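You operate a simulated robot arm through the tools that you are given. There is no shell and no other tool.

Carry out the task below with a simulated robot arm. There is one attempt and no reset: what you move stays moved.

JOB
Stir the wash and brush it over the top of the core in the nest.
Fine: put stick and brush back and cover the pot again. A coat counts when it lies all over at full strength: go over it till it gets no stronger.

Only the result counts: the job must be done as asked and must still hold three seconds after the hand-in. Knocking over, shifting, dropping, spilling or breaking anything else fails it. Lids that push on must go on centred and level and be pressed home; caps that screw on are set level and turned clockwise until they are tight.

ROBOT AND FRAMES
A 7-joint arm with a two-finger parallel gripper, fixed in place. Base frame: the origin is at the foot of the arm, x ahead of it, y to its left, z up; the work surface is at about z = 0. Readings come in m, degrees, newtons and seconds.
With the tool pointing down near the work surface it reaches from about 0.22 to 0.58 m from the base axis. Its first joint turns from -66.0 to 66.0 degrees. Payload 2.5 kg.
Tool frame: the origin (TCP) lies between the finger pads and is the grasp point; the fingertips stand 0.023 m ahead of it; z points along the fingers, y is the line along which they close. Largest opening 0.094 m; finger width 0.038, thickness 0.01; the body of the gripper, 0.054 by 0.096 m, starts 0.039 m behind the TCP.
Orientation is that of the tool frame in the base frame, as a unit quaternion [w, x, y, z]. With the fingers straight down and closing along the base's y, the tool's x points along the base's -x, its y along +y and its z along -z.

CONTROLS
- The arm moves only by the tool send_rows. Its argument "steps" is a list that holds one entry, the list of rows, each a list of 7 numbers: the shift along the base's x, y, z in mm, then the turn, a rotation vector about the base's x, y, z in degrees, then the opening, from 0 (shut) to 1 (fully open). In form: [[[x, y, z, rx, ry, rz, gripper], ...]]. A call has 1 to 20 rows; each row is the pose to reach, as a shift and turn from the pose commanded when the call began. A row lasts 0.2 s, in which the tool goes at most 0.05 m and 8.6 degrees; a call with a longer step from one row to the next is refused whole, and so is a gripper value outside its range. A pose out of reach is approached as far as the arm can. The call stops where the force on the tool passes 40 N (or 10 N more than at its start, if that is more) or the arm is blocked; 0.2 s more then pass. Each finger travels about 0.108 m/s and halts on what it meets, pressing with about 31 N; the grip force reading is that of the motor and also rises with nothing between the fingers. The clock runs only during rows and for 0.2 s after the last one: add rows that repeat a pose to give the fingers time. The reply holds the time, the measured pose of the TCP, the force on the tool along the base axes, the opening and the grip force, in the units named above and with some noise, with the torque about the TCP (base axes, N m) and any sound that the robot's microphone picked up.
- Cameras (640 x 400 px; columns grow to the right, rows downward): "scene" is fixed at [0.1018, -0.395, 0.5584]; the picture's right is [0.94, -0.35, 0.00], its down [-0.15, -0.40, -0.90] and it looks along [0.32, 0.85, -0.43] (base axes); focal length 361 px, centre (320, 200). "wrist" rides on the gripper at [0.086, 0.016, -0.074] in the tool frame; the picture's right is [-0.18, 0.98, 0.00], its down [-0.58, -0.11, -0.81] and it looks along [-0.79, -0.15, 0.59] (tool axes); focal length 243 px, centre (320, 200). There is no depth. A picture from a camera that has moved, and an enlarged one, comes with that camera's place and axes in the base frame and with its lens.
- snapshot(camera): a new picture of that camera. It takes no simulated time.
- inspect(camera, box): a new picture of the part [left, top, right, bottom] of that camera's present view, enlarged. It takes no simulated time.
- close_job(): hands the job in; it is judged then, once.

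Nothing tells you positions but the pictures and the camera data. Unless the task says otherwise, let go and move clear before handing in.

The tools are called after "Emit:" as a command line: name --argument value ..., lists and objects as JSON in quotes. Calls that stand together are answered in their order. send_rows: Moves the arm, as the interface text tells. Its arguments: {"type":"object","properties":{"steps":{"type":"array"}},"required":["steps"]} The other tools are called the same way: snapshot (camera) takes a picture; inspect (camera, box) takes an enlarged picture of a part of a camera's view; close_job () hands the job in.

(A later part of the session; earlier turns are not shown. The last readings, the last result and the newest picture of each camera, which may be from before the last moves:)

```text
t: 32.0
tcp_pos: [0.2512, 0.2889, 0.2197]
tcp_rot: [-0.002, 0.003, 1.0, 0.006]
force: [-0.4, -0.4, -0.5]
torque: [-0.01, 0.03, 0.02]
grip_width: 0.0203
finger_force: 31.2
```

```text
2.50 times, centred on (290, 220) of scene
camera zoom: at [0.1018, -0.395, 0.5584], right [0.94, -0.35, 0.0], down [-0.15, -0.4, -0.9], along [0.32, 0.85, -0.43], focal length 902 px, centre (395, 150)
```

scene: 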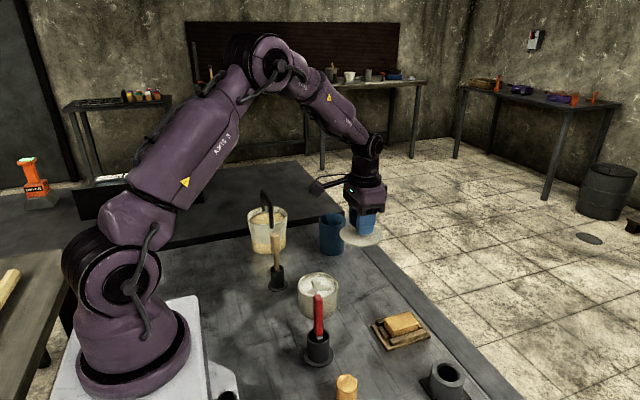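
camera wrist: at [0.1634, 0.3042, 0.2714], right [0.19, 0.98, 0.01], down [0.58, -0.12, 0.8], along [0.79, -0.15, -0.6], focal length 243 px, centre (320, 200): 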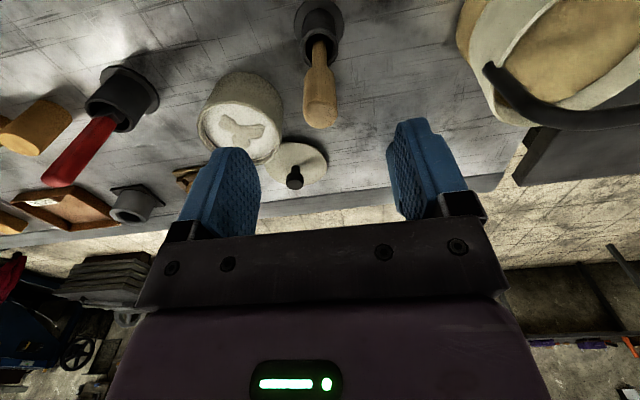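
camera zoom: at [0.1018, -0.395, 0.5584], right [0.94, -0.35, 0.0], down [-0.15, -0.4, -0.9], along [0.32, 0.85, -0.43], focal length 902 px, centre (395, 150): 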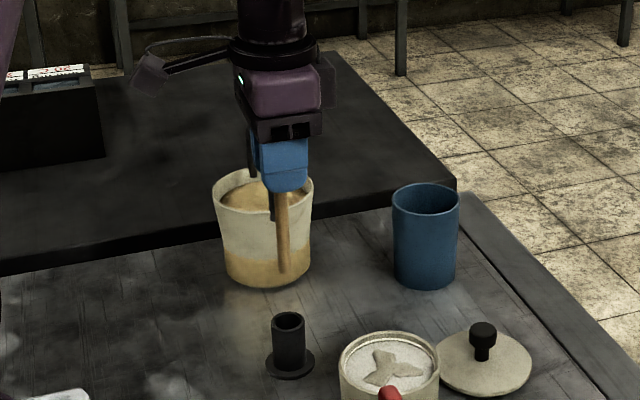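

The stick's tip is about 112 mm below the grasp point. I'll carry it over the pot, and enter at the centre.

Emit:
send_rows --steps '[[[10, -15, 5, 0, 0, 0, 0], [22, -35, 10, 0, 0, 0, 0], [35, -57, 10, 0, 0, 0, 0], [48, -78, 10, 0, 0, 0, 0], [58, -94, 10, 0, 0, 0, 0], [63, -101, 10, 0, 0, 0, 0], [63, -101, 10, 0, 0, 0, 0]]]'

Emit:
inspect --camera "scene" --box '[250, 170, 390, 320]'

Emit:
inspect --camera "wrist" --box '[220, 0, 420, 240]'

```text
t: 33.6
tcp_pos: [0.3139, 0.1876, 0.2293]
tcp_rot: [-0.002, 0.002, 1.0, 0.006]
force: [0.0, 0.4, -0.2]
torque: [0.03, -0.01, 0.01]
grip_width: 0.0203
finger_force: 30.5
```

```text
2.67 times, centred on (320, 245) of scene
camera zoom: at [0.1018, -0.395, 0.5584], right [0.94, -0.35, 0.0], down [-0.15, -0.4, -0.9], along [0.32, 0.85, -0.43], focal length 962 px, centre (320, 80)
```

zoom: 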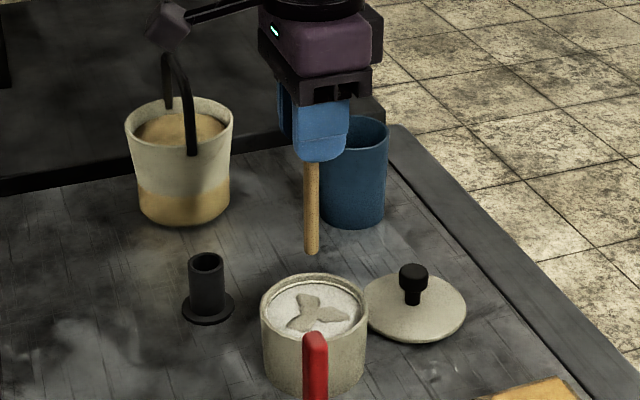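

```text
1.67 times, centred on (320, 120) of wrist
camera zoom: at [0.2267, 0.2021, 0.3052], right [0.19, 0.98, 0.01], down [0.58, -0.12, 0.8], along [0.79, -0.15, -0.6], focal length 404 px, centre (320, 333)
```

zoom: 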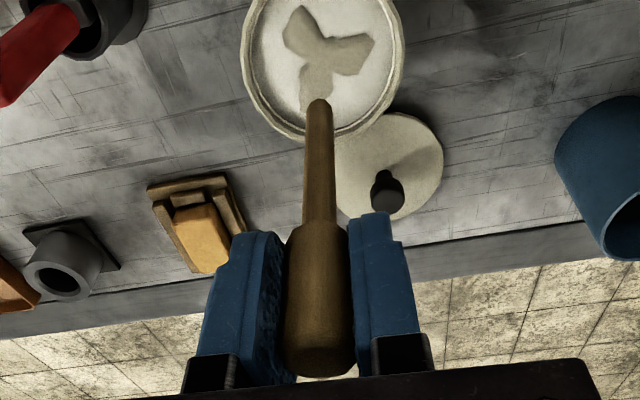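

Stick is centred above the pot. I'll lower it into the wash and stir in slow circles.

Emit:
send_rows --steps '[[[0, 0, -15, 0, 0, 0, 0], [0, 0, -30, 0, 0, 0, 0], [0, 0, -45, 0, 0, 0, 0], [0, 0, -58, 0, 0, 0, 0], [0, 0, -68, 0, 0, 0, 0], [0, 0, -78, 0, 0, 0, 0], [0, 0, -88, 0, 0, 0, 0], [0, 0, -94, 0, 0, 0, 0]]]'

Emit:
inspect --camera "scene" --box '[270, 210, 370, 320]'

```text
t: 35.4
tcp_pos: [0.3155, 0.186, 0.1365]
tcp_rot: [-0.002, 0.003, 1.0, 0.006]
force: [-4.2, -1.2, 12.9]
torque: [-0.19, 0.41, -0.01]
grip_width: 0.0202
finger_force: 31.0
```

```text
3.64 times, centred on (320, 265) of scene
camera zoom: at [0.1017, -0.3951, 0.5584], right [0.94, -0.35, 0.0], down [-0.15, -0.4, -0.9], along [0.32, 0.85, -0.43], focal length 1312 px, centre (320, -36)
```

zoom: 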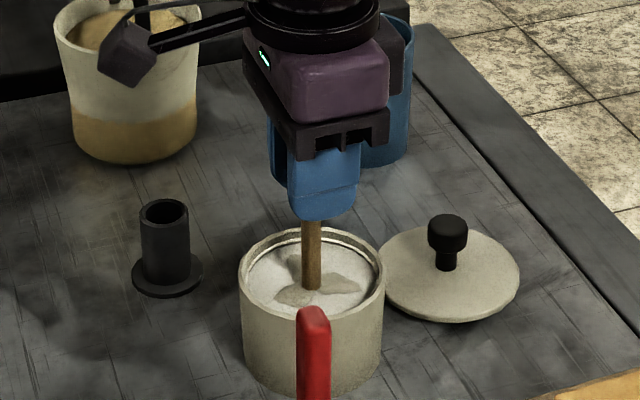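

The tip touched the pot bottom; I'll raise a few millimetres and stir in circles of about 17 mm radius.

Emit:
send_rows --steps '[[[0, 0, 2, 0, 0, 0, 0], [0, 0, 4, 0, 0, 0, 0]]]'

Emit:
send_rows --steps '[[[8, 0, 0, 0, 0, 0, 0], [16, 0, 0, 0, 0, 0, 0], [15, 6, 0, 0, 0, 0, 0], [11, 11, 0, 0, 0, 0, 0], [6, 15, 0, 0, 0, 0, 0], [0, 16, 0, 0, 0, 0, 0], [-6, 15, 0, 0, 0, 0, 0], [-11, 11, 0, 0, 0, 0, 0], [-15, 6, 0, 0, 0, 0, 0], [-16, 0, 0, 0, 0, 0, 0], [-15, -6, 0, 0, 0, 0, 0], [-11, -11, 0, 0, 0, 0, 0], [-6, -15, 0, 0, 0, 0, 0], [0, -16, 0, 0, 0, 0, 0], [6, -15, 0, 0, 0, 0, 0], [11, -11, 0, 0, 0, 0, 0], [15, -6, 0, 0, 0, 0, 0], [16, 0, 0, 0, 0, 0, 0], [8, 0, 0, 0, 0, 0, 0], [0, 0, 0, 0, 0, 0, 0]]]'

Emit:
inspect --camera "scene" --box '[270, 210, 370, 320]'

```text
t: 36.0
tcp_pos: [0.3136, 0.1864, 0.139]
tcp_rot: [-0.002, 0.003, 1.0, 0.006]
force: [-0.1, 0.6, -0.6]
torque: [0.01, -0.01, 0.02]
grip_width: 0.0204
finger_force: 30.9
```

```text
t: 40.2
tcp_pos: [0.3152, 0.1868, 0.1406]
tcp_rot: [-0.002, 0.004, 1.0, 0.005]
force: [-0.2, 1.2, 0.5]
torque: [0.04, 0.03, -0.03]
grip_width: 0.0202
finger_force: 31.7
```

```text
3.64 times, centred on (320, 265) of scene
camera zoom: at [0.1018, -0.395, 0.5584], right [0.94, -0.35, 0.0], down [-0.15, -0.4, -0.9], along [0.32, 0.85, -0.43], focal length 1312 px, centre (320, -36)
```

zoom: 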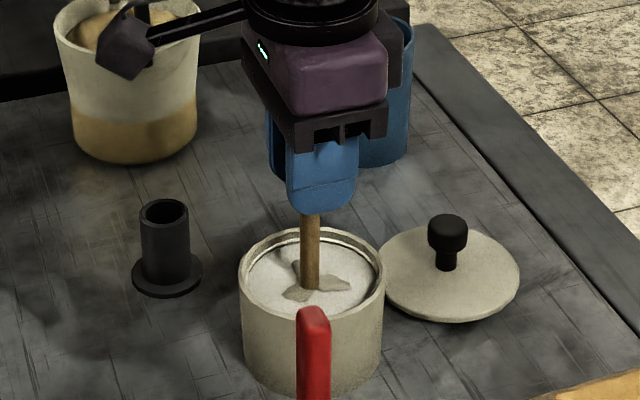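

The pale patches have shrunk somewhat. I'll keep stirring with more turns.

Emit:
send_rows --steps '[[[10, 0, 0, 0, 0, 0, 0], [19, 0, 0, 0, 0, 0, 0], [13, 13, 0, 0, 0, 0, 0], [0, 19, 0, 0, 0, 0, 0], [-13, 13, 0, 0, 0, 0, 0], [-19, 0, 0, 0, 0, 0, 0], [-13, -13, 0, 0, 0, 0, 0], [0, -19, 0, 0, 0, 0, 0], [13, -13, 0, 0, 0, 0, 0], [19, 0, 0, 0, 0, 0, 0], [13, 13, 0, 0, 0, 0, 0], [0, 19, 0, 0, 0, 0, 0], [-13, 13, 0, 0, 0, 0, 0], [-19, 0, 0, 0, 0, 0, 0], [-13, -13, 0, 0, 0, 0, 0], [0, -19, 0, 0, 0, 0, 0], [13, -13, 0, 0, 0, 0, 0], [19, 0, 0, 0, 0, 0, 0], [10, 0, 0, 0, 0, 0, 0], [0, 0, 0, 0, 0, 0, 0]]]'

Emit:
send_rows --steps '[[[10, 0, 0, 0, 0, 0, 0], [19, 0, 0, 0, 0, 0, 0], [13, 13, 0, 0, 0, 0, 0], [0, 19, 0, 0, 0, 0, 0], [-13, 13, 0, 0, 0, 0, 0], [-19, 0, 0, 0, 0, 0, 0], [-13, -13, 0, 0, 0, 0, 0], [0, -19, 0, 0, 0, 0, 0], [13, -13, 0, 0, 0, 0, 0], [19, 0, 0, 0, 0, 0, 0], [13, 13, 0, 0, 0, 0, 0], [0, 19, 0, 0, 0, 0, 0], [-13, 13, 0, 0, 0, 0, 0], [-19, 0, 0, 0, 0, 0, 0], [-13, -13, 0, 0, 0, 0, 0], [0, -19, 0, 0, 0, 0, 0], [13, -13, 0, 0, 0, 0, 0], [19, 0, 0, 0, 0, 0, 0], [10, 0, 0, 0, 0, 0, 0], [0, 0, 0, 0, 0, 0, 0]]]'

Emit:
inspect --camera "scene" --box '[270, 210, 370, 320]'

```text
t: 44.4
tcp_pos: [0.3132, 0.1883, 0.1392]
tcp_rot: [-0.002, 0.005, 1.0, 0.006]
force: [-0.1, 0.3, -1.2]
torque: [0.0, 0.01, 0.0]
grip_width: 0.0204
finger_force: 30.8
```

```text
t: 48.6
tcp_pos: [0.3145, 0.188, 0.1414]
tcp_rot: [-0.002, 0.004, 1.0, 0.005]
force: [0.2, -1.1, 0.1]
torque: [0.0, 0.0, 0.03]
grip_width: 0.0203
finger_force: 31.6
```

```text
3.64 times, centred on (320, 265) of scene
camera zoom: at [0.1018, -0.395, 0.5584], right [0.94, -0.35, 0.0], down [-0.15, -0.4, -0.9], along [0.32, 0.85, -0.43], focal length 1312 px, centre (320, -36)
```

zoom: 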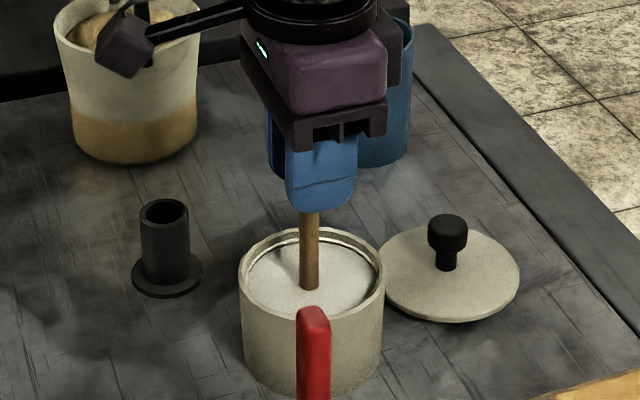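

The wash now looks uniform. One more pair of turns for good measure, ending centred.

Emit:
send_rows --steps '[[[10, 0, 0, 0, 0, 0, 0], [19, 0, 0, 0, 0, 0, 0], [13, 13, 0, 0, 0, 0, 0], [0, 19, 0, 0, 0, 0, 0], [-13, 13, 0, 0, 0, 0, 0], [-19, 0, 0, 0, 0, 0, 0], [-13, -13, 0, 0, 0, 0, 0], [0, -19, 0, 0, 0, 0, 0], [13, -13, 0, 0, 0, 0, 0], [19, 0, 0, 0, 0, 0, 0], [13, 13, 0, 0, 0, 0, 0], [0, 19, 0, 0, 0, 0, 0], [-13, 13, 0, 0, 0, 0, 0], [-19, 0, 0, 0, 0, 0, 0], [-13, -13, 0, 0, 0, 0, 0], [0, -19, 0, 0, 0, 0, 0], [13, -13, 0, 0, 0, 0, 0], [19, 0, 0, 0, 0, 0, 0], [10, 0, 0, 0, 0, 0, 0], [0, 0, 0, 0, 0, 0, 0]]]'

Emit:
send_rows --steps '[[[0, 0, 10, 0, 0, 0, 0], [0, 0, 20, 0, 0, 0, 0], [0, 0, 30, 0, 0, 0, 0], [0, 0, 40, 0, 0, 0, 0], [0, 0, 48, 0, 0, 0, 0], [0, 0, 48, 0, 0, 0, 0], [0, 0, 48, 0, 0, 0, 0], [0, 0, 48, 0, 0, 0, 0], [0, 0, 65, 0, 0, 0, 0], [0, 0, 80, 0, 0, 0, 0], [0, 0, 90, 0, 0, 0, 0], [0, 0, 90, 0, 0, 0, 0]]]'

Emit:
inspect --camera "scene" --box '[250, 170, 390, 320]'

Emit:
snapshot --camera "wrist"

```text
t: 52.8
tcp_pos: [0.3141, 0.1879, 0.1409]
tcp_rot: [-0.002, 0.005, 1.0, 0.005]
force: [-0.1, -0.3, -0.5]
torque: [-0.01, 0.0, -0.04]
grip_width: 0.0203
finger_force: 31.5
```

```text
t: 55.4
tcp_pos: [0.315, 0.1881, 0.2301]
tcp_rot: [-0.001, 0.003, 1.0, 0.007]
force: [0.1, -0.2, -0.3]
torque: [-0.01, 0.0, 0.02]
grip_width: 0.0205
finger_force: 30.5
```

```text
2.67 times, centred on (320, 245) of scene
camera zoom: at [0.1018, -0.395, 0.5584], right [0.94, -0.35, 0.0], down [-0.15, -0.4, -0.9], along [0.32, 0.85, -0.43], focal length 962 px, centre (320, 80)
```

zoom: 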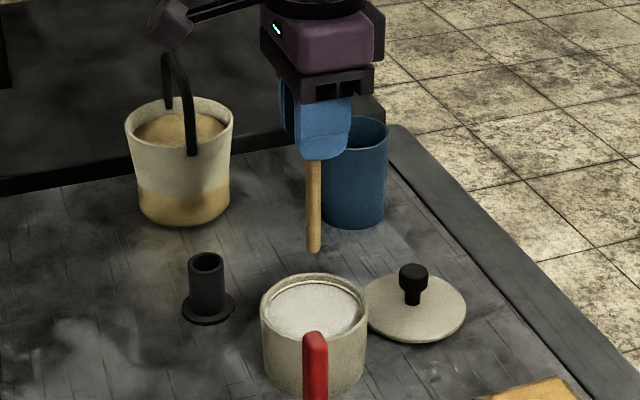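

```text
taken
camera wrist: at [0.2286, 0.2033, 0.3059], right [0.19, 0.98, 0.01], down [0.58, -0.12, 0.8], along [0.79, -0.15, -0.6], focal length 243 px, centre (320, 200)
```

wrist: 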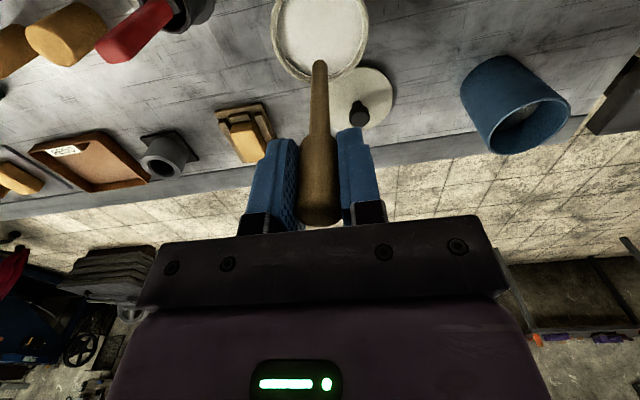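

The wash is evenly mixed and the stick is out. I'll carry it back over its holder and check alignment.

Emit:
send_rows --steps '[[[-8, 12, 0, 0, 0, 0, 0], [-20, 30, 0, 0, 0, 0, 0], [-33, 51, 0, 0, 0, 0, 0], [-46, 72, 0, 0, 0, 0, 0], [-58, 90, 0, 0, 0, 0, 0], [-65, 101, 0, 0, 0, 0, 0], [-65, 101, -20, 0, 0, 0, 0], [-65, 101, -40, 0, 0, 0, 0], [-65, 101, -45, 0, 0, 0, 0]]]'

Emit:
inspect --camera "scene" --box '[240, 200, 320, 300]'

Emit:
inspect --camera "wrist" --box '[240, 0, 400, 100]'

```text
t: 57.4
tcp_pos: [0.2489, 0.2867, 0.1862]
tcp_rot: [-0.001, 0.003, 1.0, 0.006]
force: [0.0, -0.5, -0.1]
torque: [0.0, 0.0, 0.02]
grip_width: 0.0204
finger_force: 30.6
```

```text
4.00 times, centred on (280, 250) of scene
camera zoom: at [0.1018, -0.395, 0.5584], right [0.94, -0.35, 0.0], down [-0.15, -0.4, -0.9], along [0.32, 0.85, -0.43], focal length 1443 px, centre (480, 0)
```

zoom: 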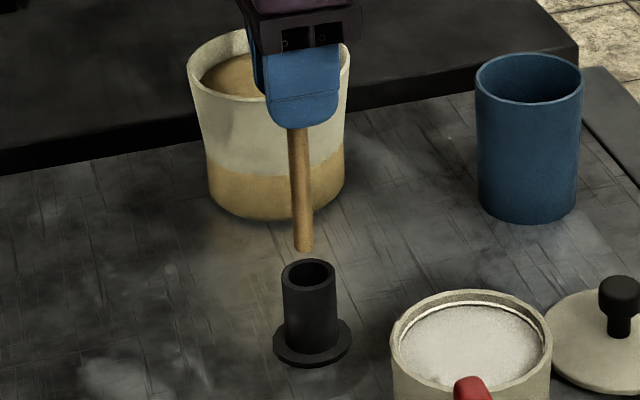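

```text
4.00 times, centred on (320, 50) of wrist
camera zoom: at [0.1629, 0.3024, 0.2601], right [0.19, 0.98, 0.01], down [0.58, -0.12, 0.8], along [0.79, -0.15, -0.6], focal length 970 px, centre (320, 800)
```

zoom: 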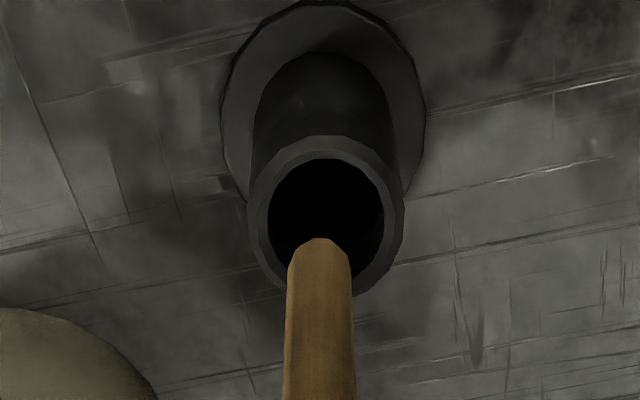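

The tip lines up with the holder mouth to within a couple of millimetres. I'll lower it in slowly with a small correction.

Emit:
send_rows --steps '[[[1.5, 1, -6, 0, 0, 0, 0], [1.5, 1, -12, 0, 0, 0, 0], [1.5, 1, -18, 0, 0, 0, 0], [1.5, 1, -24, 0, 0, 0, 0], [1.5, 1, -32, 0, 0, 0, 0], [1.5, 1, -40, 0, 0, 0, 0]]]'

Emit:
inspect --camera "scene" --box '[240, 200, 320, 300]'

```text
t: 58.8
tcp_pos: [0.2496, 0.2906, 0.1439]
tcp_rot: [-0.002, 0.003, 1.0, 0.006]
force: [-0.8, 0.1, 0.5]
torque: [0.02, -0.02, 0.0]
grip_width: 0.0205
finger_force: 31.5
```

```text
4.00 times, centred on (280, 250) of scene
camera zoom: at [0.1018, -0.395, 0.5584], right [0.94, -0.35, 0.0], down [-0.15, -0.4, -0.9], along [0.32, 0.85, -0.43], focal length 1443 px, centre (480, 0)
```

zoom: 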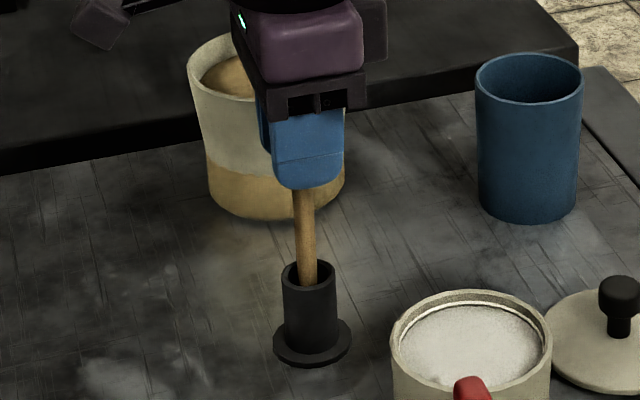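

The stick is inside the holder with no side force. I'll lower the last stretch in small steps.

Emit:
send_rows --steps '[[[0, 0, -4, 0, 0, 0, 0], [0, 0, -8, 0, 0, 0, 0], [0, 0, -12, 0, 0, 0, 0], [0, 0, -15, 0, 0, 0, 0]]]'

Emit:
send_rows --steps '[[[0, 0, -1.5, 0, 0, 0, 0], [0, 0, -3, 0, 0, 0, 0]]]'

```text
t: 59.8
tcp_pos: [0.249, 0.2898, 0.1297]
tcp_rot: [-0.002, 0.003, 1.0, 0.006]
force: [-0.6, -0.5, -0.3]
torque: [-0.01, -0.04, 0.0]
grip_width: 0.0205
finger_force: 31.0
```

```text
t: 60.4
tcp_pos: [0.2507, 0.2905, 0.1266]
tcp_rot: [-0.002, 0.003, 1.0, 0.006]
force: [-0.6, 0.2, -1.0]
torque: [-0.02, -0.01, 0.01]
grip_width: 0.0206
finger_force: 30.7
```

Emit:
send_rows --steps '[[[0, 0, -1.5, 0, 0, 0, 0], [0, 0, -3, 0, 0, 0, 0]]]'

Emit:
send_rows --steps '[[[0, 0, -1, 0, 0, 0, 0], [0, 0, -2, 0, 0, 0, 0]]]'

```text
t: 61.0
tcp_pos: [0.2491, 0.2897, 0.1228]
tcp_rot: [-0.002, 0.003, 1.0, 0.006]
force: [0.2, 0.4, 0.4]
torque: [0.01, 0.03, 0.0]
grip_width: 0.0204
finger_force: 30.6
```

```text
t: 61.6
tcp_pos: [0.249, 0.2904, 0.122]
tcp_rot: [-0.002, 0.003, 1.0, 0.005]
force: [-2.3, -5.6, 18.1]
torque: [-0.66, 0.28, 0.02]
grip_width: 0.0204
finger_force: 31.1
```

The stick is touching the holder's bottom. I'll release it gently and rise straight up.

Emit:
send_rows --steps '[[[0, 0, 1, 0, 0, 0, 0.25], [0, 0, 1, 0, 0, 0, 0.4], [0, 0, 1, 0, 0, 0, 0.5], [0, 0, 15, 0, 0, 0, 0.6], [0, 0, 40, 0, 0, 0, 0.6], [0, 0, 80, 0, 0, 0, 0.6], [0, 0, 120, 0, 0, 0, 0.6]]]'

Emit:
inspect --camera "scene" --box '[230, 190, 350, 300]'

Emit:
snapshot --camera "wrist"

```text
t: 63.2
tcp_pos: [0.2472, 0.2871, 0.2463]
tcp_rot: [-0.002, 0.004, 1.0, 0.005]
force: [0.1, 0.6, 0.6]
torque: [0.0, 0.03, -0.04]
grip_width: 0.0563
finger_force: 0.1
```

```text
3.64 times, centred on (290, 245) of scene
camera zoom: at [0.1018, -0.395, 0.5584], right [0.94, -0.35, 0.0], down [-0.15, -0.4, -0.9], along [0.32, 0.85, -0.43], focal length 1312 px, centre (429, 36)
```

zoom: 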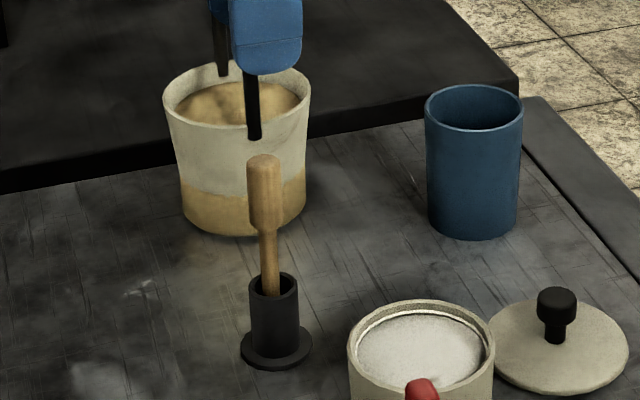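

```text
taken
camera wrist: at [0.1614, 0.3028, 0.3212], right [0.19, 0.98, 0.01], down [0.58, -0.12, 0.8], along [0.79, -0.15, -0.6], focal length 243 px, centre (320, 200)
```

wrist: 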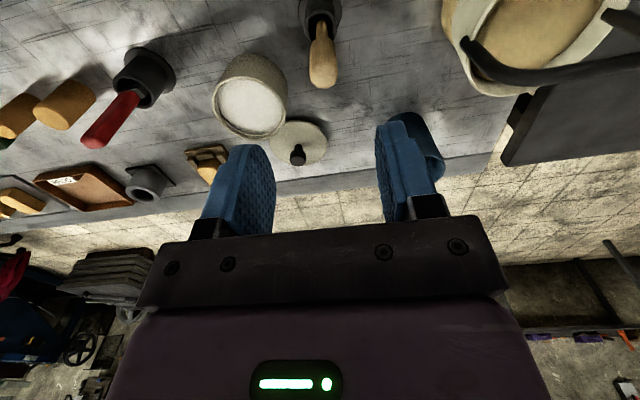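

The stick is back in its holder. Now I'll move over to the brush at about (0.269, 0.062).

Emit:
send_rows --steps '[[[2, -25, 0, 0, 0, 0, 0.6], [5, -65, 5, 0, 0, 0, 0.6], [9, -105, 5, 0, 0, 0, 0.6], [13, -145, 5, 0, 0, 0, 0.6], [17, -185, 5, 0, 0, 0, 0.6], [20, -215, 5, 0, 0, 0, 0.6], [20, -226, 5, 0, 0, 0, 0.6], [20, -226, -20, 0, 0, 0, 0.6], [20, -226, -50, 0, 0, 0, 0.6]]]'

Emit:
snapshot --camera "wrist"

Emit:
inspect --camera "wrist" --box '[256, 20, 384, 140]'

Emit:
inspect --camera "scene" --box '[260, 230, 390, 370]'

```text
t: 65.2
tcp_pos: [0.2692, 0.0639, 0.1897]
tcp_rot: [0.0, 0.004, 1.0, 0.006]
force: [0.7, 0.6, 0.9]
torque: [-0.03, -0.03, 0.0]
grip_width: 0.0563
finger_force: 0.0
```

```text
taken
camera wrist: at [0.1842, 0.0783, 0.2659], right [0.19, 0.98, 0.01], down [0.58, -0.12, 0.8], along [0.79, -0.15, -0.6], focal length 243 px, centre (320, 200)
```

wrist: 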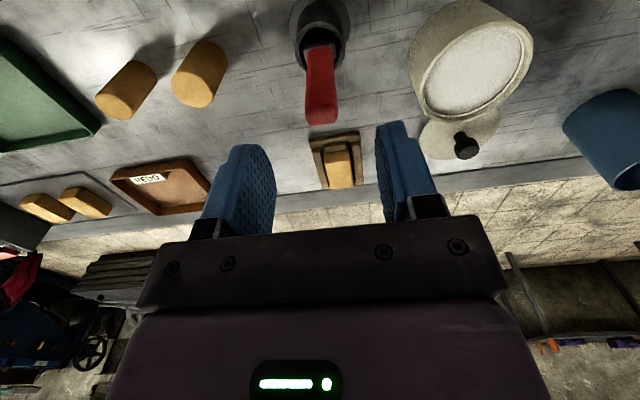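

```text
3.33 times, centred on (320, 80) of wrist
camera zoom: at [0.1842, 0.0783, 0.2659], right [0.19, 0.98, 0.01], down [0.58, -0.12, 0.8], along [0.79, -0.15, -0.6], focal length 809 px, centre (320, 600)
```

zoom: 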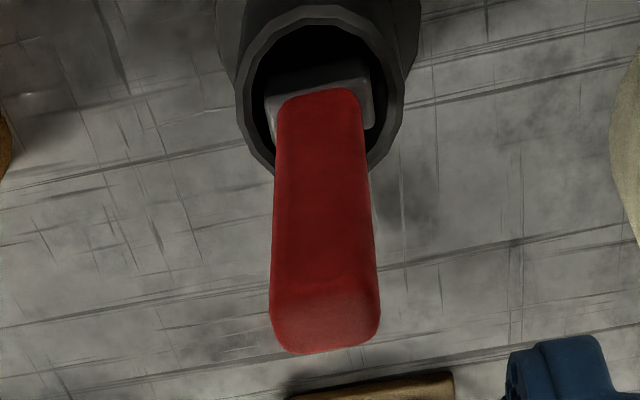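

```text
2.86 times, centred on (325, 300) of scene
camera zoom: at [0.1017, -0.395, 0.5584], right [0.94, -0.35, 0.0], down [-0.15, -0.4, -0.9], along [0.32, 0.85, -0.43], focal length 1031 px, centre (306, -86)
```

zoom: 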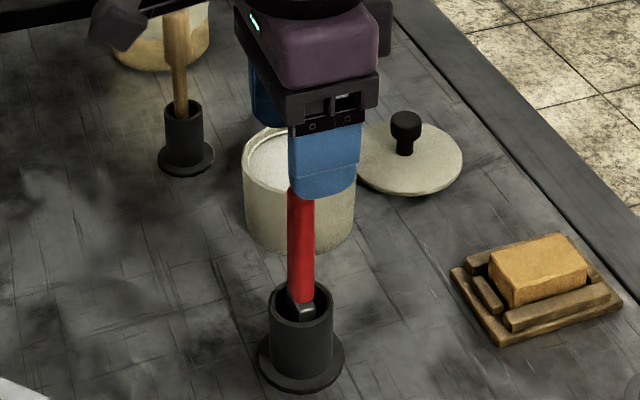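

The brush handle is centred between the fingers, its broad side along y. I'll descend and grip it.

Emit:
send_rows --steps '[[[-1, 0, -20, 0, 0, 0, 0.6], [-1.5, 0, -40, 0, 0, 0, 0.55], [-1.5, 0, -60, 0, 0, 0, 0.5], [-1.5, 0, -69, 0, 0, 0, 0.45], [-1.5, 0, -69, 0, 0, 0, 0.4]]]'

Emit:
inspect --camera "wrist" --box '[220, 40, 420, 240]'

Emit:
inspect --camera "scene" --box '[260, 230, 390, 370]'

```text
t: 66.4
tcp_pos: [0.2683, 0.0631, 0.123]
tcp_rot: [-0.002, 0.003, 1.0, 0.006]
force: [-0.1, -0.3, -1.1]
torque: [0.02, 0.02, -0.02]
grip_width: 0.0377
finger_force: 0.1
```

```text
2.00 times, centred on (320, 140) of wrist
camera zoom: at [0.1821, 0.0787, 0.1974], right [0.19, 0.98, 0.01], down [0.58, -0.12, 0.8], along [0.79, -0.15, -0.6], focal length 485 px, centre (320, 320)
```

zoom: 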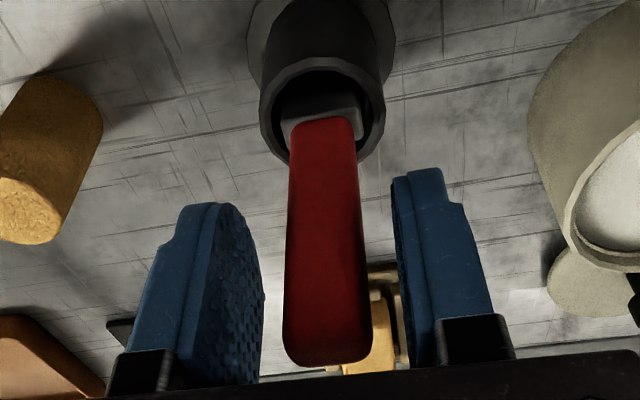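

```text
2.86 times, centred on (325, 300) of scene
camera zoom: at [0.1018, -0.395, 0.5584], right [0.94, -0.35, 0.0], down [-0.15, -0.4, -0.9], along [0.32, 0.85, -0.43], focal length 1031 px, centre (306, -86)
```

zoom: 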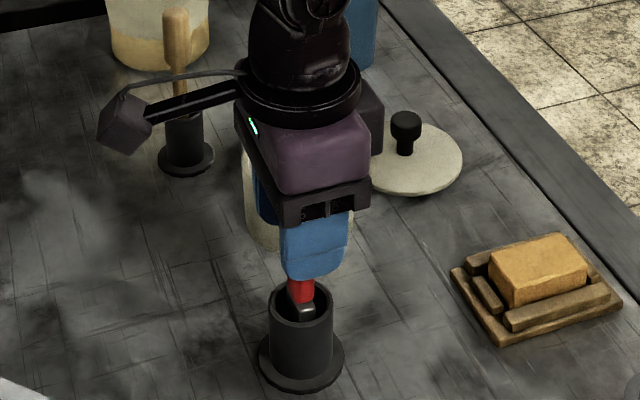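

The handle is centred; closing and lifting slowly.

Emit:
send_rows --steps '[[[0, 0, 0, 0, 0, 0, 0.3], [0, 0, 0, 0, 0, 0, 0.15], [0, 0, 0, 0, 0, 0, 0.0], [0, 0, 0, 0, 0, 0, 0.0]]]'

Emit:
send_rows --steps '[[[0, 0, 2, 0, 0, 0, 0], [0, 0, 5, 0, 0, 0, 0], [0, 0, 10, 0, 0, 0, 0], [0, 0, 18, 0, 0, 0, 0], [0, 0, 26, 0, 0, 0, 0], [0, 0, 36, 0, 0, 0, 0], [0, 0, 46, 0, 0, 0, 0], [0, 0, 56, 0, 0, 0, 0], [0, 0, 66, 0, 0, 0, 0], [0, 0, 76, 0, 0, 0, 0], [0, 0, 86, 0, 0, 0, 0], [0, 0, 96, 0, 0, 0, 0], [0, 0, 106, 0, 0, 0, 0]]]'

Emit:
inspect --camera "scene" --box '[260, 180, 390, 370]'

Emit:
inspect --camera "wrist" --box '[220, 0, 420, 240]'

```text
t: 67.4
tcp_pos: [0.2672, 0.0636, 0.1217]
tcp_rot: [-0.002, 0.004, 1.0, 0.007]
force: [-0.9, 0.2, -0.6]
torque: [-0.01, 0.02, 0.01]
grip_width: 0.0191
finger_force: 31.1
```

```text
t: 70.2
tcp_pos: [0.2683, 0.0657, 0.2291]
tcp_rot: [-0.001, 0.003, 1.0, 0.006]
force: [0.6, -0.2, -1.2]
torque: [-0.03, -0.01, -0.04]
grip_width: 0.0193
finger_force: 31.0
```

```text
2.11 times, centred on (325, 275) of scene
camera zoom: at [0.1018, -0.395, 0.5584], right [0.94, -0.35, 0.0], down [-0.15, -0.4, -0.9], along [0.32, 0.85, -0.43], focal length 760 px, centre (310, 42)
```

zoom: 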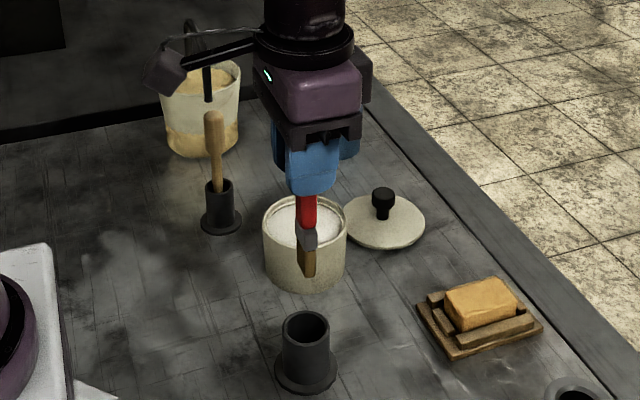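

```text
1.67 times, centred on (320, 120) of wrist
camera zoom: at [0.1826, 0.0794, 0.3041], right [0.19, 0.98, 0.01], down [0.58, -0.12, 0.8], along [0.79, -0.15, -0.6], focal length 404 px, centre (320, 333)
```

zoom: 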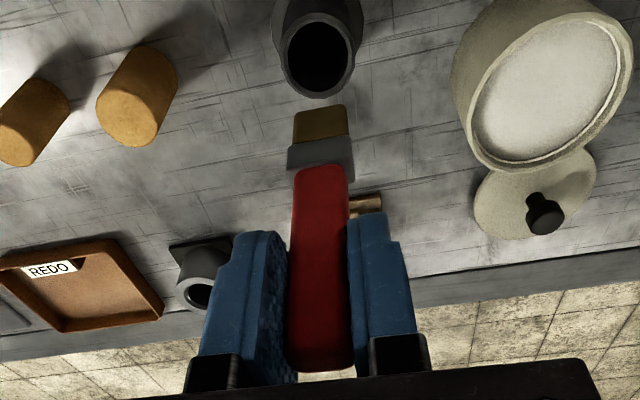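

The brush is out: grey ferrule with tan bristles. Zooming to find where the bristle tips are.

Emit:
inspect --camera "scene" --box '[300, 255, 350, 320]'

Emit:
inspect --camera "wrist" --box '[280, 30, 360, 120]'

```text
6.15 times, centred on (325, 288) of scene
camera zoom: at [0.1018, -0.395, 0.5584], right [0.94, -0.35, 0.0], down [-0.15, -0.4, -0.9], along [0.32, 0.85, -0.43], focal length 2220 px, centre (289, -338)
```

zoom: 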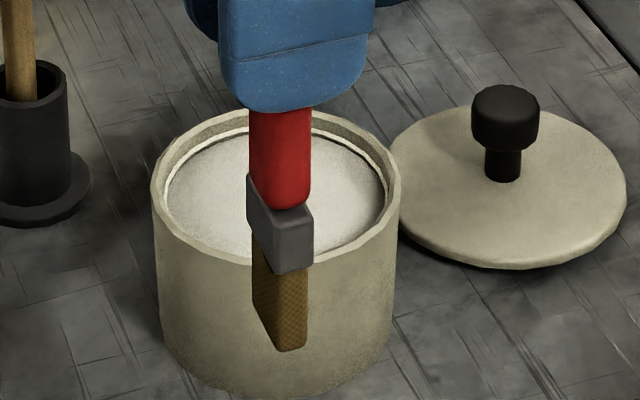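

```text
4.44 times, centred on (320, 75) of wrist
camera zoom: at [0.1826, 0.0794, 0.3041], right [0.19, 0.98, 0.01], down [0.58, -0.12, 0.8], along [0.79, -0.15, -0.6], focal length 1078 px, centre (320, 756)
```

zoom: 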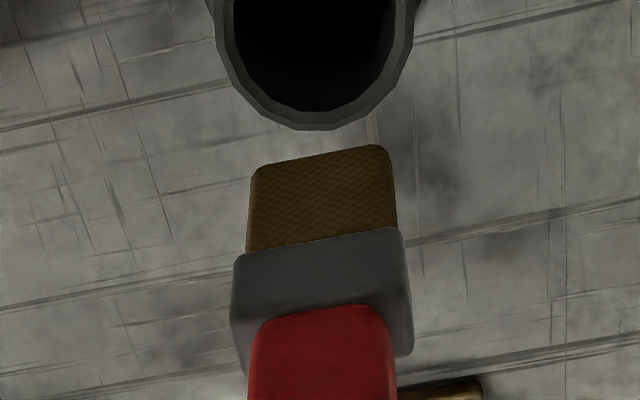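

Bristles are about 22 mm wide along y and 11 mm thick, ending roughly 112 mm below the grasp point. I'll carry the brush over the pot and dip the bristles.

Emit:
send_rows --steps '[[[6, 15, 2, 0, 0, 0, 0], [15, 40, 4, 0, 0, 0, 0], [25, 67, 4, 0, 0, 0, 0], [35, 95, 4, 0, 0, 0, 0], [43, 115, 4, 0, 0, 0, 0], [46, 124, 4, 0, 0, 0, 0], [46, 124, -15, 0, 0, 0, 0], [46, 124, -35, 0, 0, 0, 0]]]'

Emit:
inspect --camera "scene" --box '[270, 210, 370, 320]'

```text
t: 72.0
tcp_pos: [0.314, 0.1889, 0.1952]
tcp_rot: [-0.002, 0.003, 1.0, 0.005]
force: [0.9, 0.1, -0.7]
torque: [0.02, -0.01, 0.0]
grip_width: 0.0194
finger_force: 30.9
```

```text
3.64 times, centred on (320, 265) of scene
camera zoom: at [0.1018, -0.395, 0.5584], right [0.94, -0.35, 0.0], down [-0.15, -0.4, -0.9], along [0.32, 0.85, -0.43], focal length 1312 px, centre (320, -36)
```

zoom: 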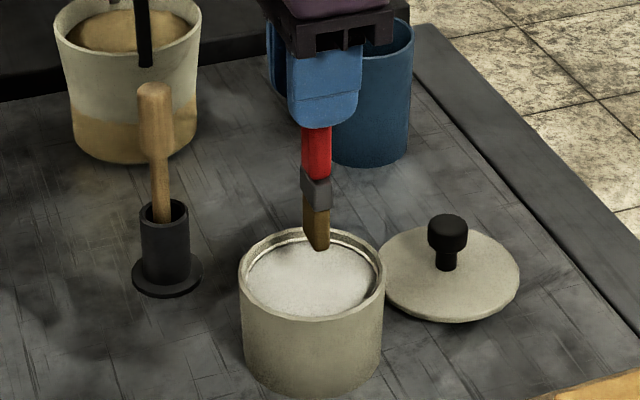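

Brush is centred above the wash. Dipping the bristles now, then lifting and letting it drip over the pot.

Emit:
send_rows --steps '[[[0, 0, -10, 0, 0, 0, 0], [0, 0, -20, 0, 0, 0, 0], [0, 0, -30, 0, 0, 0, 0], [0, 0, -38, 0, 0, 0, 0], [0, 0, -45, 0, 0, 0, 0], [5, 0, -45, 0, 0, 0, 0], [-5, 0, -45, 0, 0, 0, 0], [0, 0, -45, 0, 0, 0, 0]]]'

Emit:
inspect --camera "scene" --box '[270, 210, 370, 320]'

Emit:
send_rows --steps '[[[0, 0, 10, 0, 0, 0, 0], [0, 0, 20, 0, 0, 0, 0], [0, 0, 30, 0, 0, 0, 0], [0, 0, 30, 0, 0, 0, 0], [0, 0, 30, 0, 0, 0, 0], [0, 0, 30, 0, 0, 0, 0], [0, 0, 30, 0, 0, 0, 0], [0, 0, 30, 0, 0, 0, 0]]]'

Emit:
inspect --camera "scene" --box '[300, 220, 350, 290]'

```text
t: 73.8
tcp_pos: [0.3137, 0.1868, 0.1498]
tcp_rot: [-0.001, 0.003, 1.0, 0.007]
force: [0.0, 0.5, -0.3]
torque: [0.02, -0.02, 0.04]
grip_width: 0.0194
finger_force: 31.3
```

```text
3.64 times, centred on (320, 265) of scene
camera zoom: at [0.1018, -0.395, 0.5584], right [0.94, -0.35, 0.0], down [-0.15, -0.4, -0.9], along [0.32, 0.85, -0.43], focal length 1312 px, centre (320, -36)
```

zoom: 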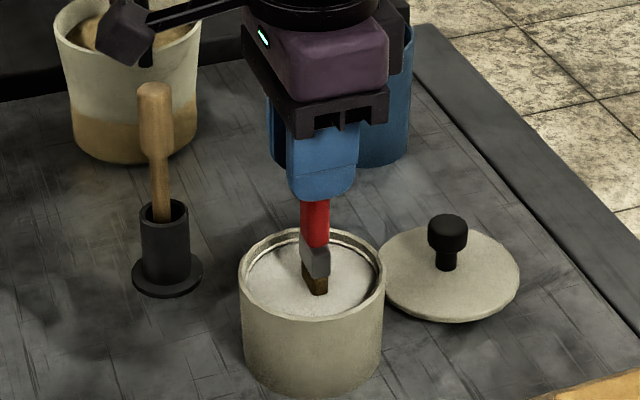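

```text
t: 75.6
tcp_pos: [0.3124, 0.1877, 0.1788]
tcp_rot: [-0.002, 0.004, 1.0, 0.006]
force: [-0.4, 0.0, 0.0]
torque: [-0.01, 0.02, -0.02]
grip_width: 0.0192
finger_force: 31.4
```

```text
5.71 times, centred on (325, 255) of scene
camera zoom: at [0.1018, -0.395, 0.5584], right [0.94, -0.35, 0.0], down [-0.15, -0.4, -0.9], along [0.32, 0.85, -0.43], focal length 2062 px, centre (291, -114)
```

zoom: 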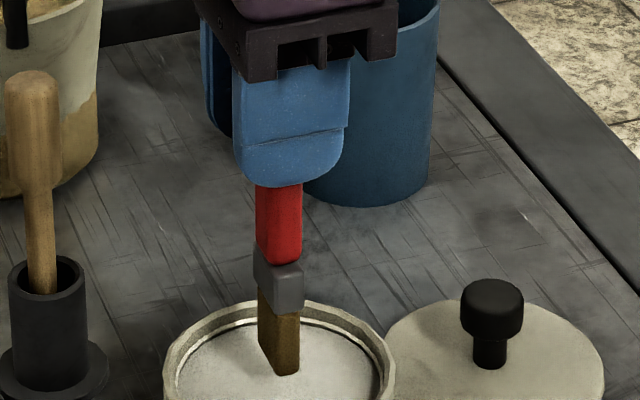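

The first dip only wetted the lower part; I'll dip a bit deeper once, then let it drip.

Emit:
send_rows --steps '[[[0, 0, -10, 0, 0, 0, 0], [0, 0, -20, 0, 0, 0, 0], [0, 0, -30, 0, 0, 0, 0], [0, 0, -36, 0, 0, 0, 0], [5, 0, -36, 0, 0, 0, 0], [-5, 0, -36, 0, 0, 0, 0], [0, 0, -36, 0, 0, 0, 0], [0, 0, -36, 0, 0, 0, 0], [0, 0, -25, 0, 0, 0, 0], [0, 0, -15, 0, 0, 0, 0], [0, 0, -5, 0, 0, 0, 0], [0, 0, 2, 0, 0, 0, 0], [0, 0, 2, 0, 0, 0, 0], [0, 0, 2, 0, 0, 0, 0], [0, 0, 2, 0, 0, 0, 0], [0, 0, 2, 0, 0, 0, 0], [0, 0, 2, 0, 0, 0, 0], [0, 0, 2, 0, 0, 0, 0]]]'

Emit:
inspect --camera "scene" --box '[300, 220, 350, 290]'

Emit:
inspect --camera "wrist" --box '[270, 20, 370, 120]'

```text
t: 79.4
tcp_pos: [0.3134, 0.1874, 0.1811]
tcp_rot: [-0.001, 0.004, 1.0, 0.006]
force: [-0.3, -0.3, -0.2]
torque: [-0.01, 0.0, 0.0]
grip_width: 0.0195
finger_force: 30.9
```

```text
5.71 times, centred on (325, 255) of scene
camera zoom: at [0.1018, -0.395, 0.5584], right [0.94, -0.35, 0.0], down [-0.15, -0.4, -0.9], along [0.32, 0.85, -0.43], focal length 2062 px, centre (291, -114)
```

zoom: 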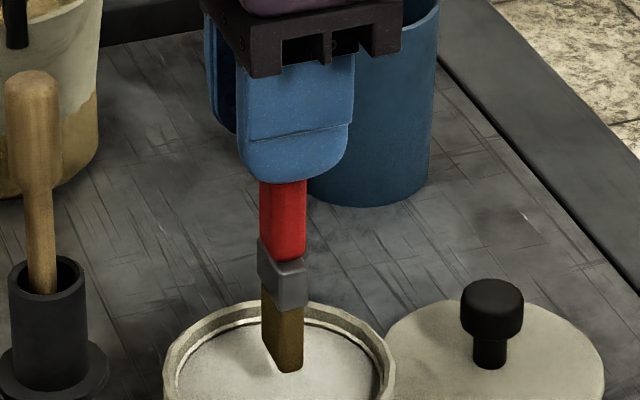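

```text
4.00 times, centred on (320, 70) of wrist
camera zoom: at [0.2276, 0.202, 0.2568], right [0.19, 0.98, 0.01], down [0.58, -0.12, 0.8], along [0.79, -0.15, -0.6], focal length 970 px, centre (320, 720)
```

zoom: 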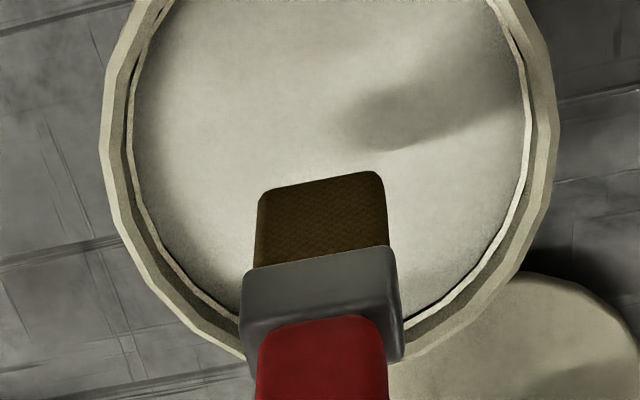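

The bristles are wet and no drip shows. I'll carry the brush above the core and check alignment.

Emit:
send_rows --steps '[[[0, 0, 10, 0, 0, 0, 0], [10, -10, 20, 0, 0, 0, 0], [30, -30, 22, 0, 0, 0, 0], [55, -55, 22, 0, 0, 0, 0], [80, -80, 22, 0, 0, 0, 0], [105, -105, 22, 0, 0, 0, 0], [122, -122, 15, 0, 0, 0, 0], [130, -130, 0, 0, 0, 0, 0], [130, -130, -15, 0, 0, 0, 0]]]'

Emit:
inspect --camera "scene" --box '[350, 250, 450, 360]'

Emit:
inspect --camera "wrist" --box '[250, 0, 390, 120]'

```text
t: 81.4
tcp_pos: [0.4439, 0.0579, 0.1667]
tcp_rot: [-0.001, 0.004, 1.0, 0.006]
force: [0.0, 0.3, 0.6]
torque: [0.0, -0.03, 0.02]
grip_width: 0.0193
finger_force: 31.0
```

```text
3.64 times, centred on (400, 305) of scene
camera zoom: at [0.1018, -0.3951, 0.5584], right [0.94, -0.35, 0.0], down [-0.15, -0.4, -0.9], along [0.32, 0.85, -0.43], focal length 1312 px, centre (29, -182)
```

zoom: 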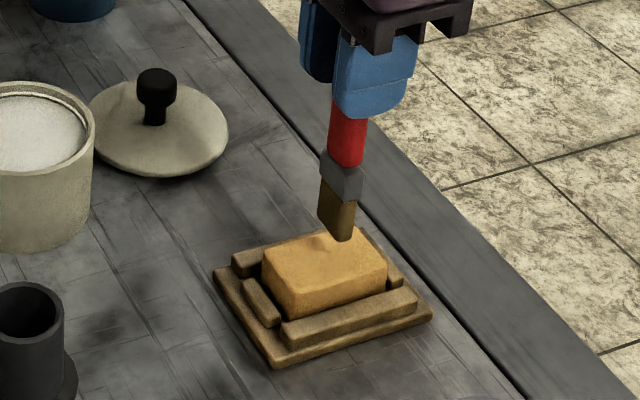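

```text
3.33 times, centred on (320, 60) of wrist
camera zoom: at [0.3587, 0.0725, 0.2417], right [0.19, 0.98, 0.01], down [0.58, -0.12, 0.8], along [0.79, -0.15, -0.6], focal length 809 px, centre (320, 667)
```

zoom: 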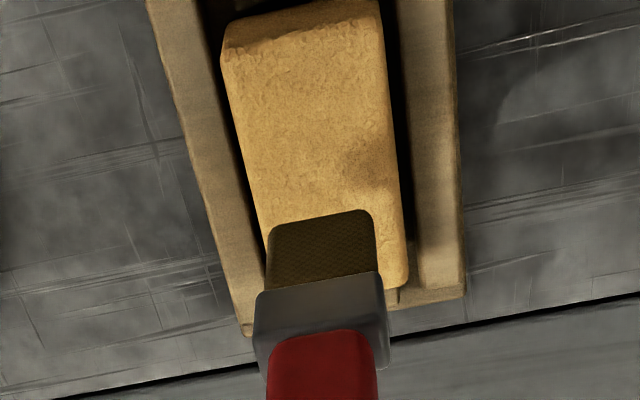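

Alignment is good: the core's top spans about x 0.415–0.473, y 0.042–0.076, top near z 0.034; the bristle end sits about 5 mm further out in x than the grasp point. I'll go to the near end of the core and feel for contact.

Emit:
send_rows --steps '[[[-15, 0, 0, 0, 0, 0, 0], [-28, 0, 0, 0, 0, 0, 0], [-28, 0, -8, 0, 0, 0, 0], [-28, 0, -15, 0, 0, 0, 0], [-28, 0, -18, 0, 0, 0, 0]]]'

Emit:
send_rows --steps '[[[0, 0, -1, 0, 0, 0, 0], [0, 0, -2, 0, 0, 0, 0]]]'

Emit:
inspect --camera "scene" --box '[350, 250, 450, 360]'

```text
t: 82.6
tcp_pos: [0.4176, 0.0584, 0.1474]
tcp_rot: [-0.002, 0.004, 1.0, 0.006]
force: [0.2, 0.3, -1.3]
torque: [0.01, 0.0, 0.01]
grip_width: 0.019
finger_force: 31.0
```

```text
t: 83.2
tcp_pos: [0.4178, 0.0588, 0.1458]
tcp_rot: [0.0, 0.004, 1.0, 0.005]
force: [-0.5, 0.2, 9.5]
torque: [-0.08, 0.04, -0.01]
grip_width: 0.0192
finger_force: 31.5
```

```text
3.64 times, centred on (400, 305) of scene
camera zoom: at [0.1017, -0.395, 0.5585], right [0.94, -0.35, 0.0], down [-0.15, -0.4, -0.9], along [0.32, 0.85, -0.43], focal length 1312 px, centre (29, -182)
```

zoom: 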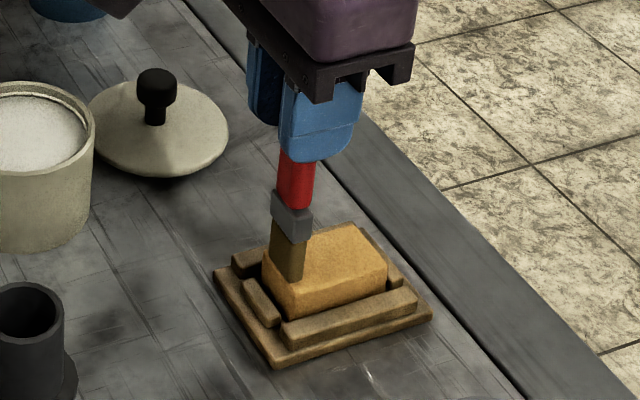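

Contact at about z 0.146. I'll ease the pressure slightly and stroke the length of the core along the middle.

Emit:
send_rows --steps '[[[0, 0, 0.7, 0, 0, 0, 0], [7, 0, 0.7, 0, 0, 0, 0], [14, 0, 0.7, 0, 0, 0, 0], [21, 0, 0.7, 0, 0, 0, 0], [28, 0, 0.7, 0, 0, 0, 0], [35, 0, 0.7, 0, 0, 0, 0], [42, 0, 0.7, 0, 0, 0, 0], [49, 0, 0.7, 0, 0, 0, 0]]]'

Emit:
inspect --camera "scene" --box '[350, 250, 450, 360]'

Emit:
inspect --camera "wrist" --box '[250, 0, 390, 120]'

```text
t: 85.0
tcp_pos: [0.465, 0.0581, 0.1485]
tcp_rot: [-0.002, 0.004, 1.0, 0.006]
force: [-0.6, 0.5, -1.8]
torque: [-0.03, -0.02, 0.0]
grip_width: 0.0193
finger_force: 30.8
```

```text
3.64 times, centred on (400, 305) of scene
camera zoom: at [0.1018, -0.395, 0.5584], right [0.94, -0.35, 0.0], down [-0.15, -0.4, -0.9], along [0.32, 0.85, -0.43], focal length 1312 px, centre (29, -182)
```

zoom: 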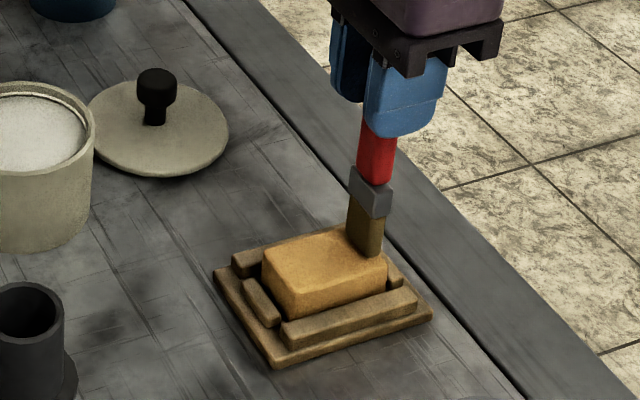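

```text
3.33 times, centred on (320, 60) of wrist
camera zoom: at [0.3794, 0.0731, 0.2233], right [0.19, 0.98, 0.01], down [0.58, -0.12, 0.8], along [0.79, -0.15, -0.6], focal length 809 px, centre (320, 667)
```

zoom: 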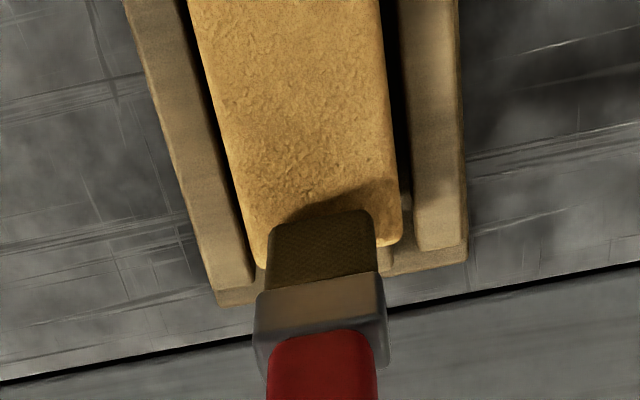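

No coat is visible and the force was nil, so that stroke barely touched. I'll press a little more on the return stroke.

Emit:
send_rows --steps '[[[0, 0, -0.8, 0, 0, 0, 0], [0, 0, -1.6, 0, 0, 0, 0]]]'

Emit:
send_rows --steps '[[[-7, 0, 0, 0, 0, 0, 0], [-14, 0, 0, 0, 0, 0, 0], [-21, 0, 0, 0, 0, 0, 0]]]'

Emit:
inspect --camera "scene" --box '[350, 250, 450, 360]'

```text
t: 85.6
tcp_pos: [0.4649, 0.0572, 0.1462]
tcp_rot: [-0.002, 0.004, 1.0, 0.006]
force: [-0.4, 0.1, 1.4]
torque: [-0.02, 0.01, 0.0]
grip_width: 0.0192
finger_force: 30.7
```

```text
t: 86.4
tcp_pos: [0.4436, 0.0574, 0.1462]
tcp_rot: [0.0, 0.003, 1.0, 0.006]
force: [2.8, -0.6, 9.0]
torque: [-0.12, -0.42, 0.03]
grip_width: 0.0195
finger_force: 30.9
```

```text
3.64 times, centred on (400, 305) of scene
camera zoom: at [0.1017, -0.395, 0.5585], right [0.94, -0.35, 0.0], down [-0.15, -0.4, -0.9], along [0.32, 0.85, -0.43], focal length 1312 px, centre (29, -182)
```

zoom: 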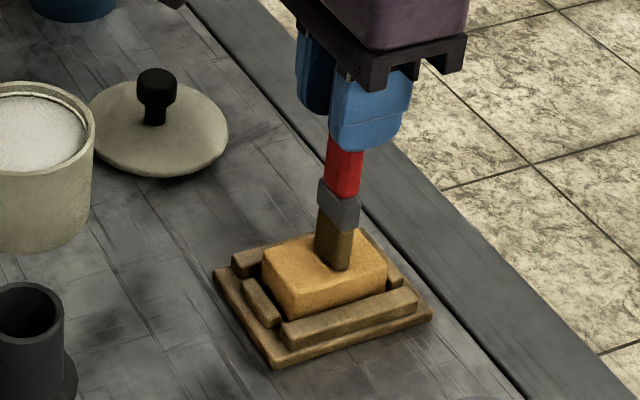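

Now there's contact (about 9 N). I'll finish the return stroke and lift to see the effect.

Emit:
send_rows --steps '[[[-7, 0, 0, 0, 0, 0, 0], [-14, 0, 0, 0, 0, 0, 0], [-21, 0, 0, 0, 0, 0, 0], [-28, 0, 0, 0, 0, 0, 0], [-28, 0, 10, 0, 0, 0, 0], [-28, 0, 30, 0, 0, 0, 0], [-28, 0, 50, 0, 0, 0, 0]]]'

Emit:
inspect --camera "scene" --box '[365, 300, 440, 355]'

Emit:
inspect --camera "wrist" --box '[250, 0, 390, 120]'

```text
t: 88.0
tcp_pos: [0.4163, 0.0565, 0.1953]
tcp_rot: [-0.003, 0.003, 1.0, 0.005]
force: [-0.3, 0.5, -1.4]
torque: [0.01, -0.01, 0.01]
grip_width: 0.0195
finger_force: 31.4
```

```text
7.27 times, centred on (402, 328) of scene
camera zoom: at [0.1018, -0.395, 0.5584], right [0.94, -0.35, 0.0], down [-0.15, -0.4, -0.9], along [0.32, 0.85, -0.43], focal length 2624 px, centre (-280, -727)
```

zoom: 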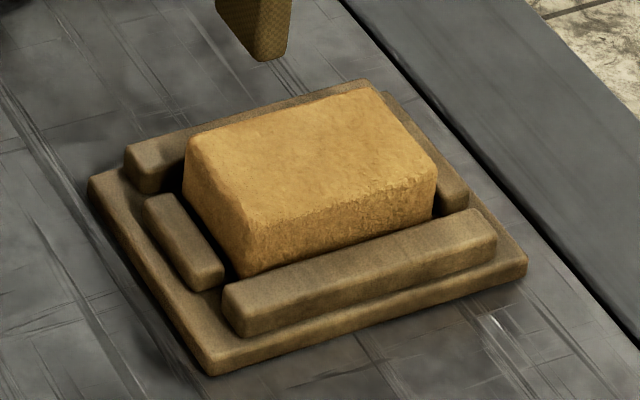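

```text
3.33 times, centred on (320, 60) of wrist
camera zoom: at [0.3295, 0.0723, 0.2707], right [0.19, 0.98, 0.01], down [0.58, -0.12, 0.8], along [0.79, -0.15, -0.6], focal length 809 px, centre (320, 667)
```

zoom: 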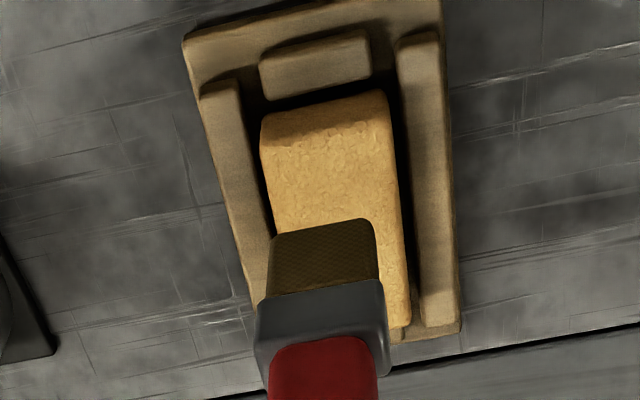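

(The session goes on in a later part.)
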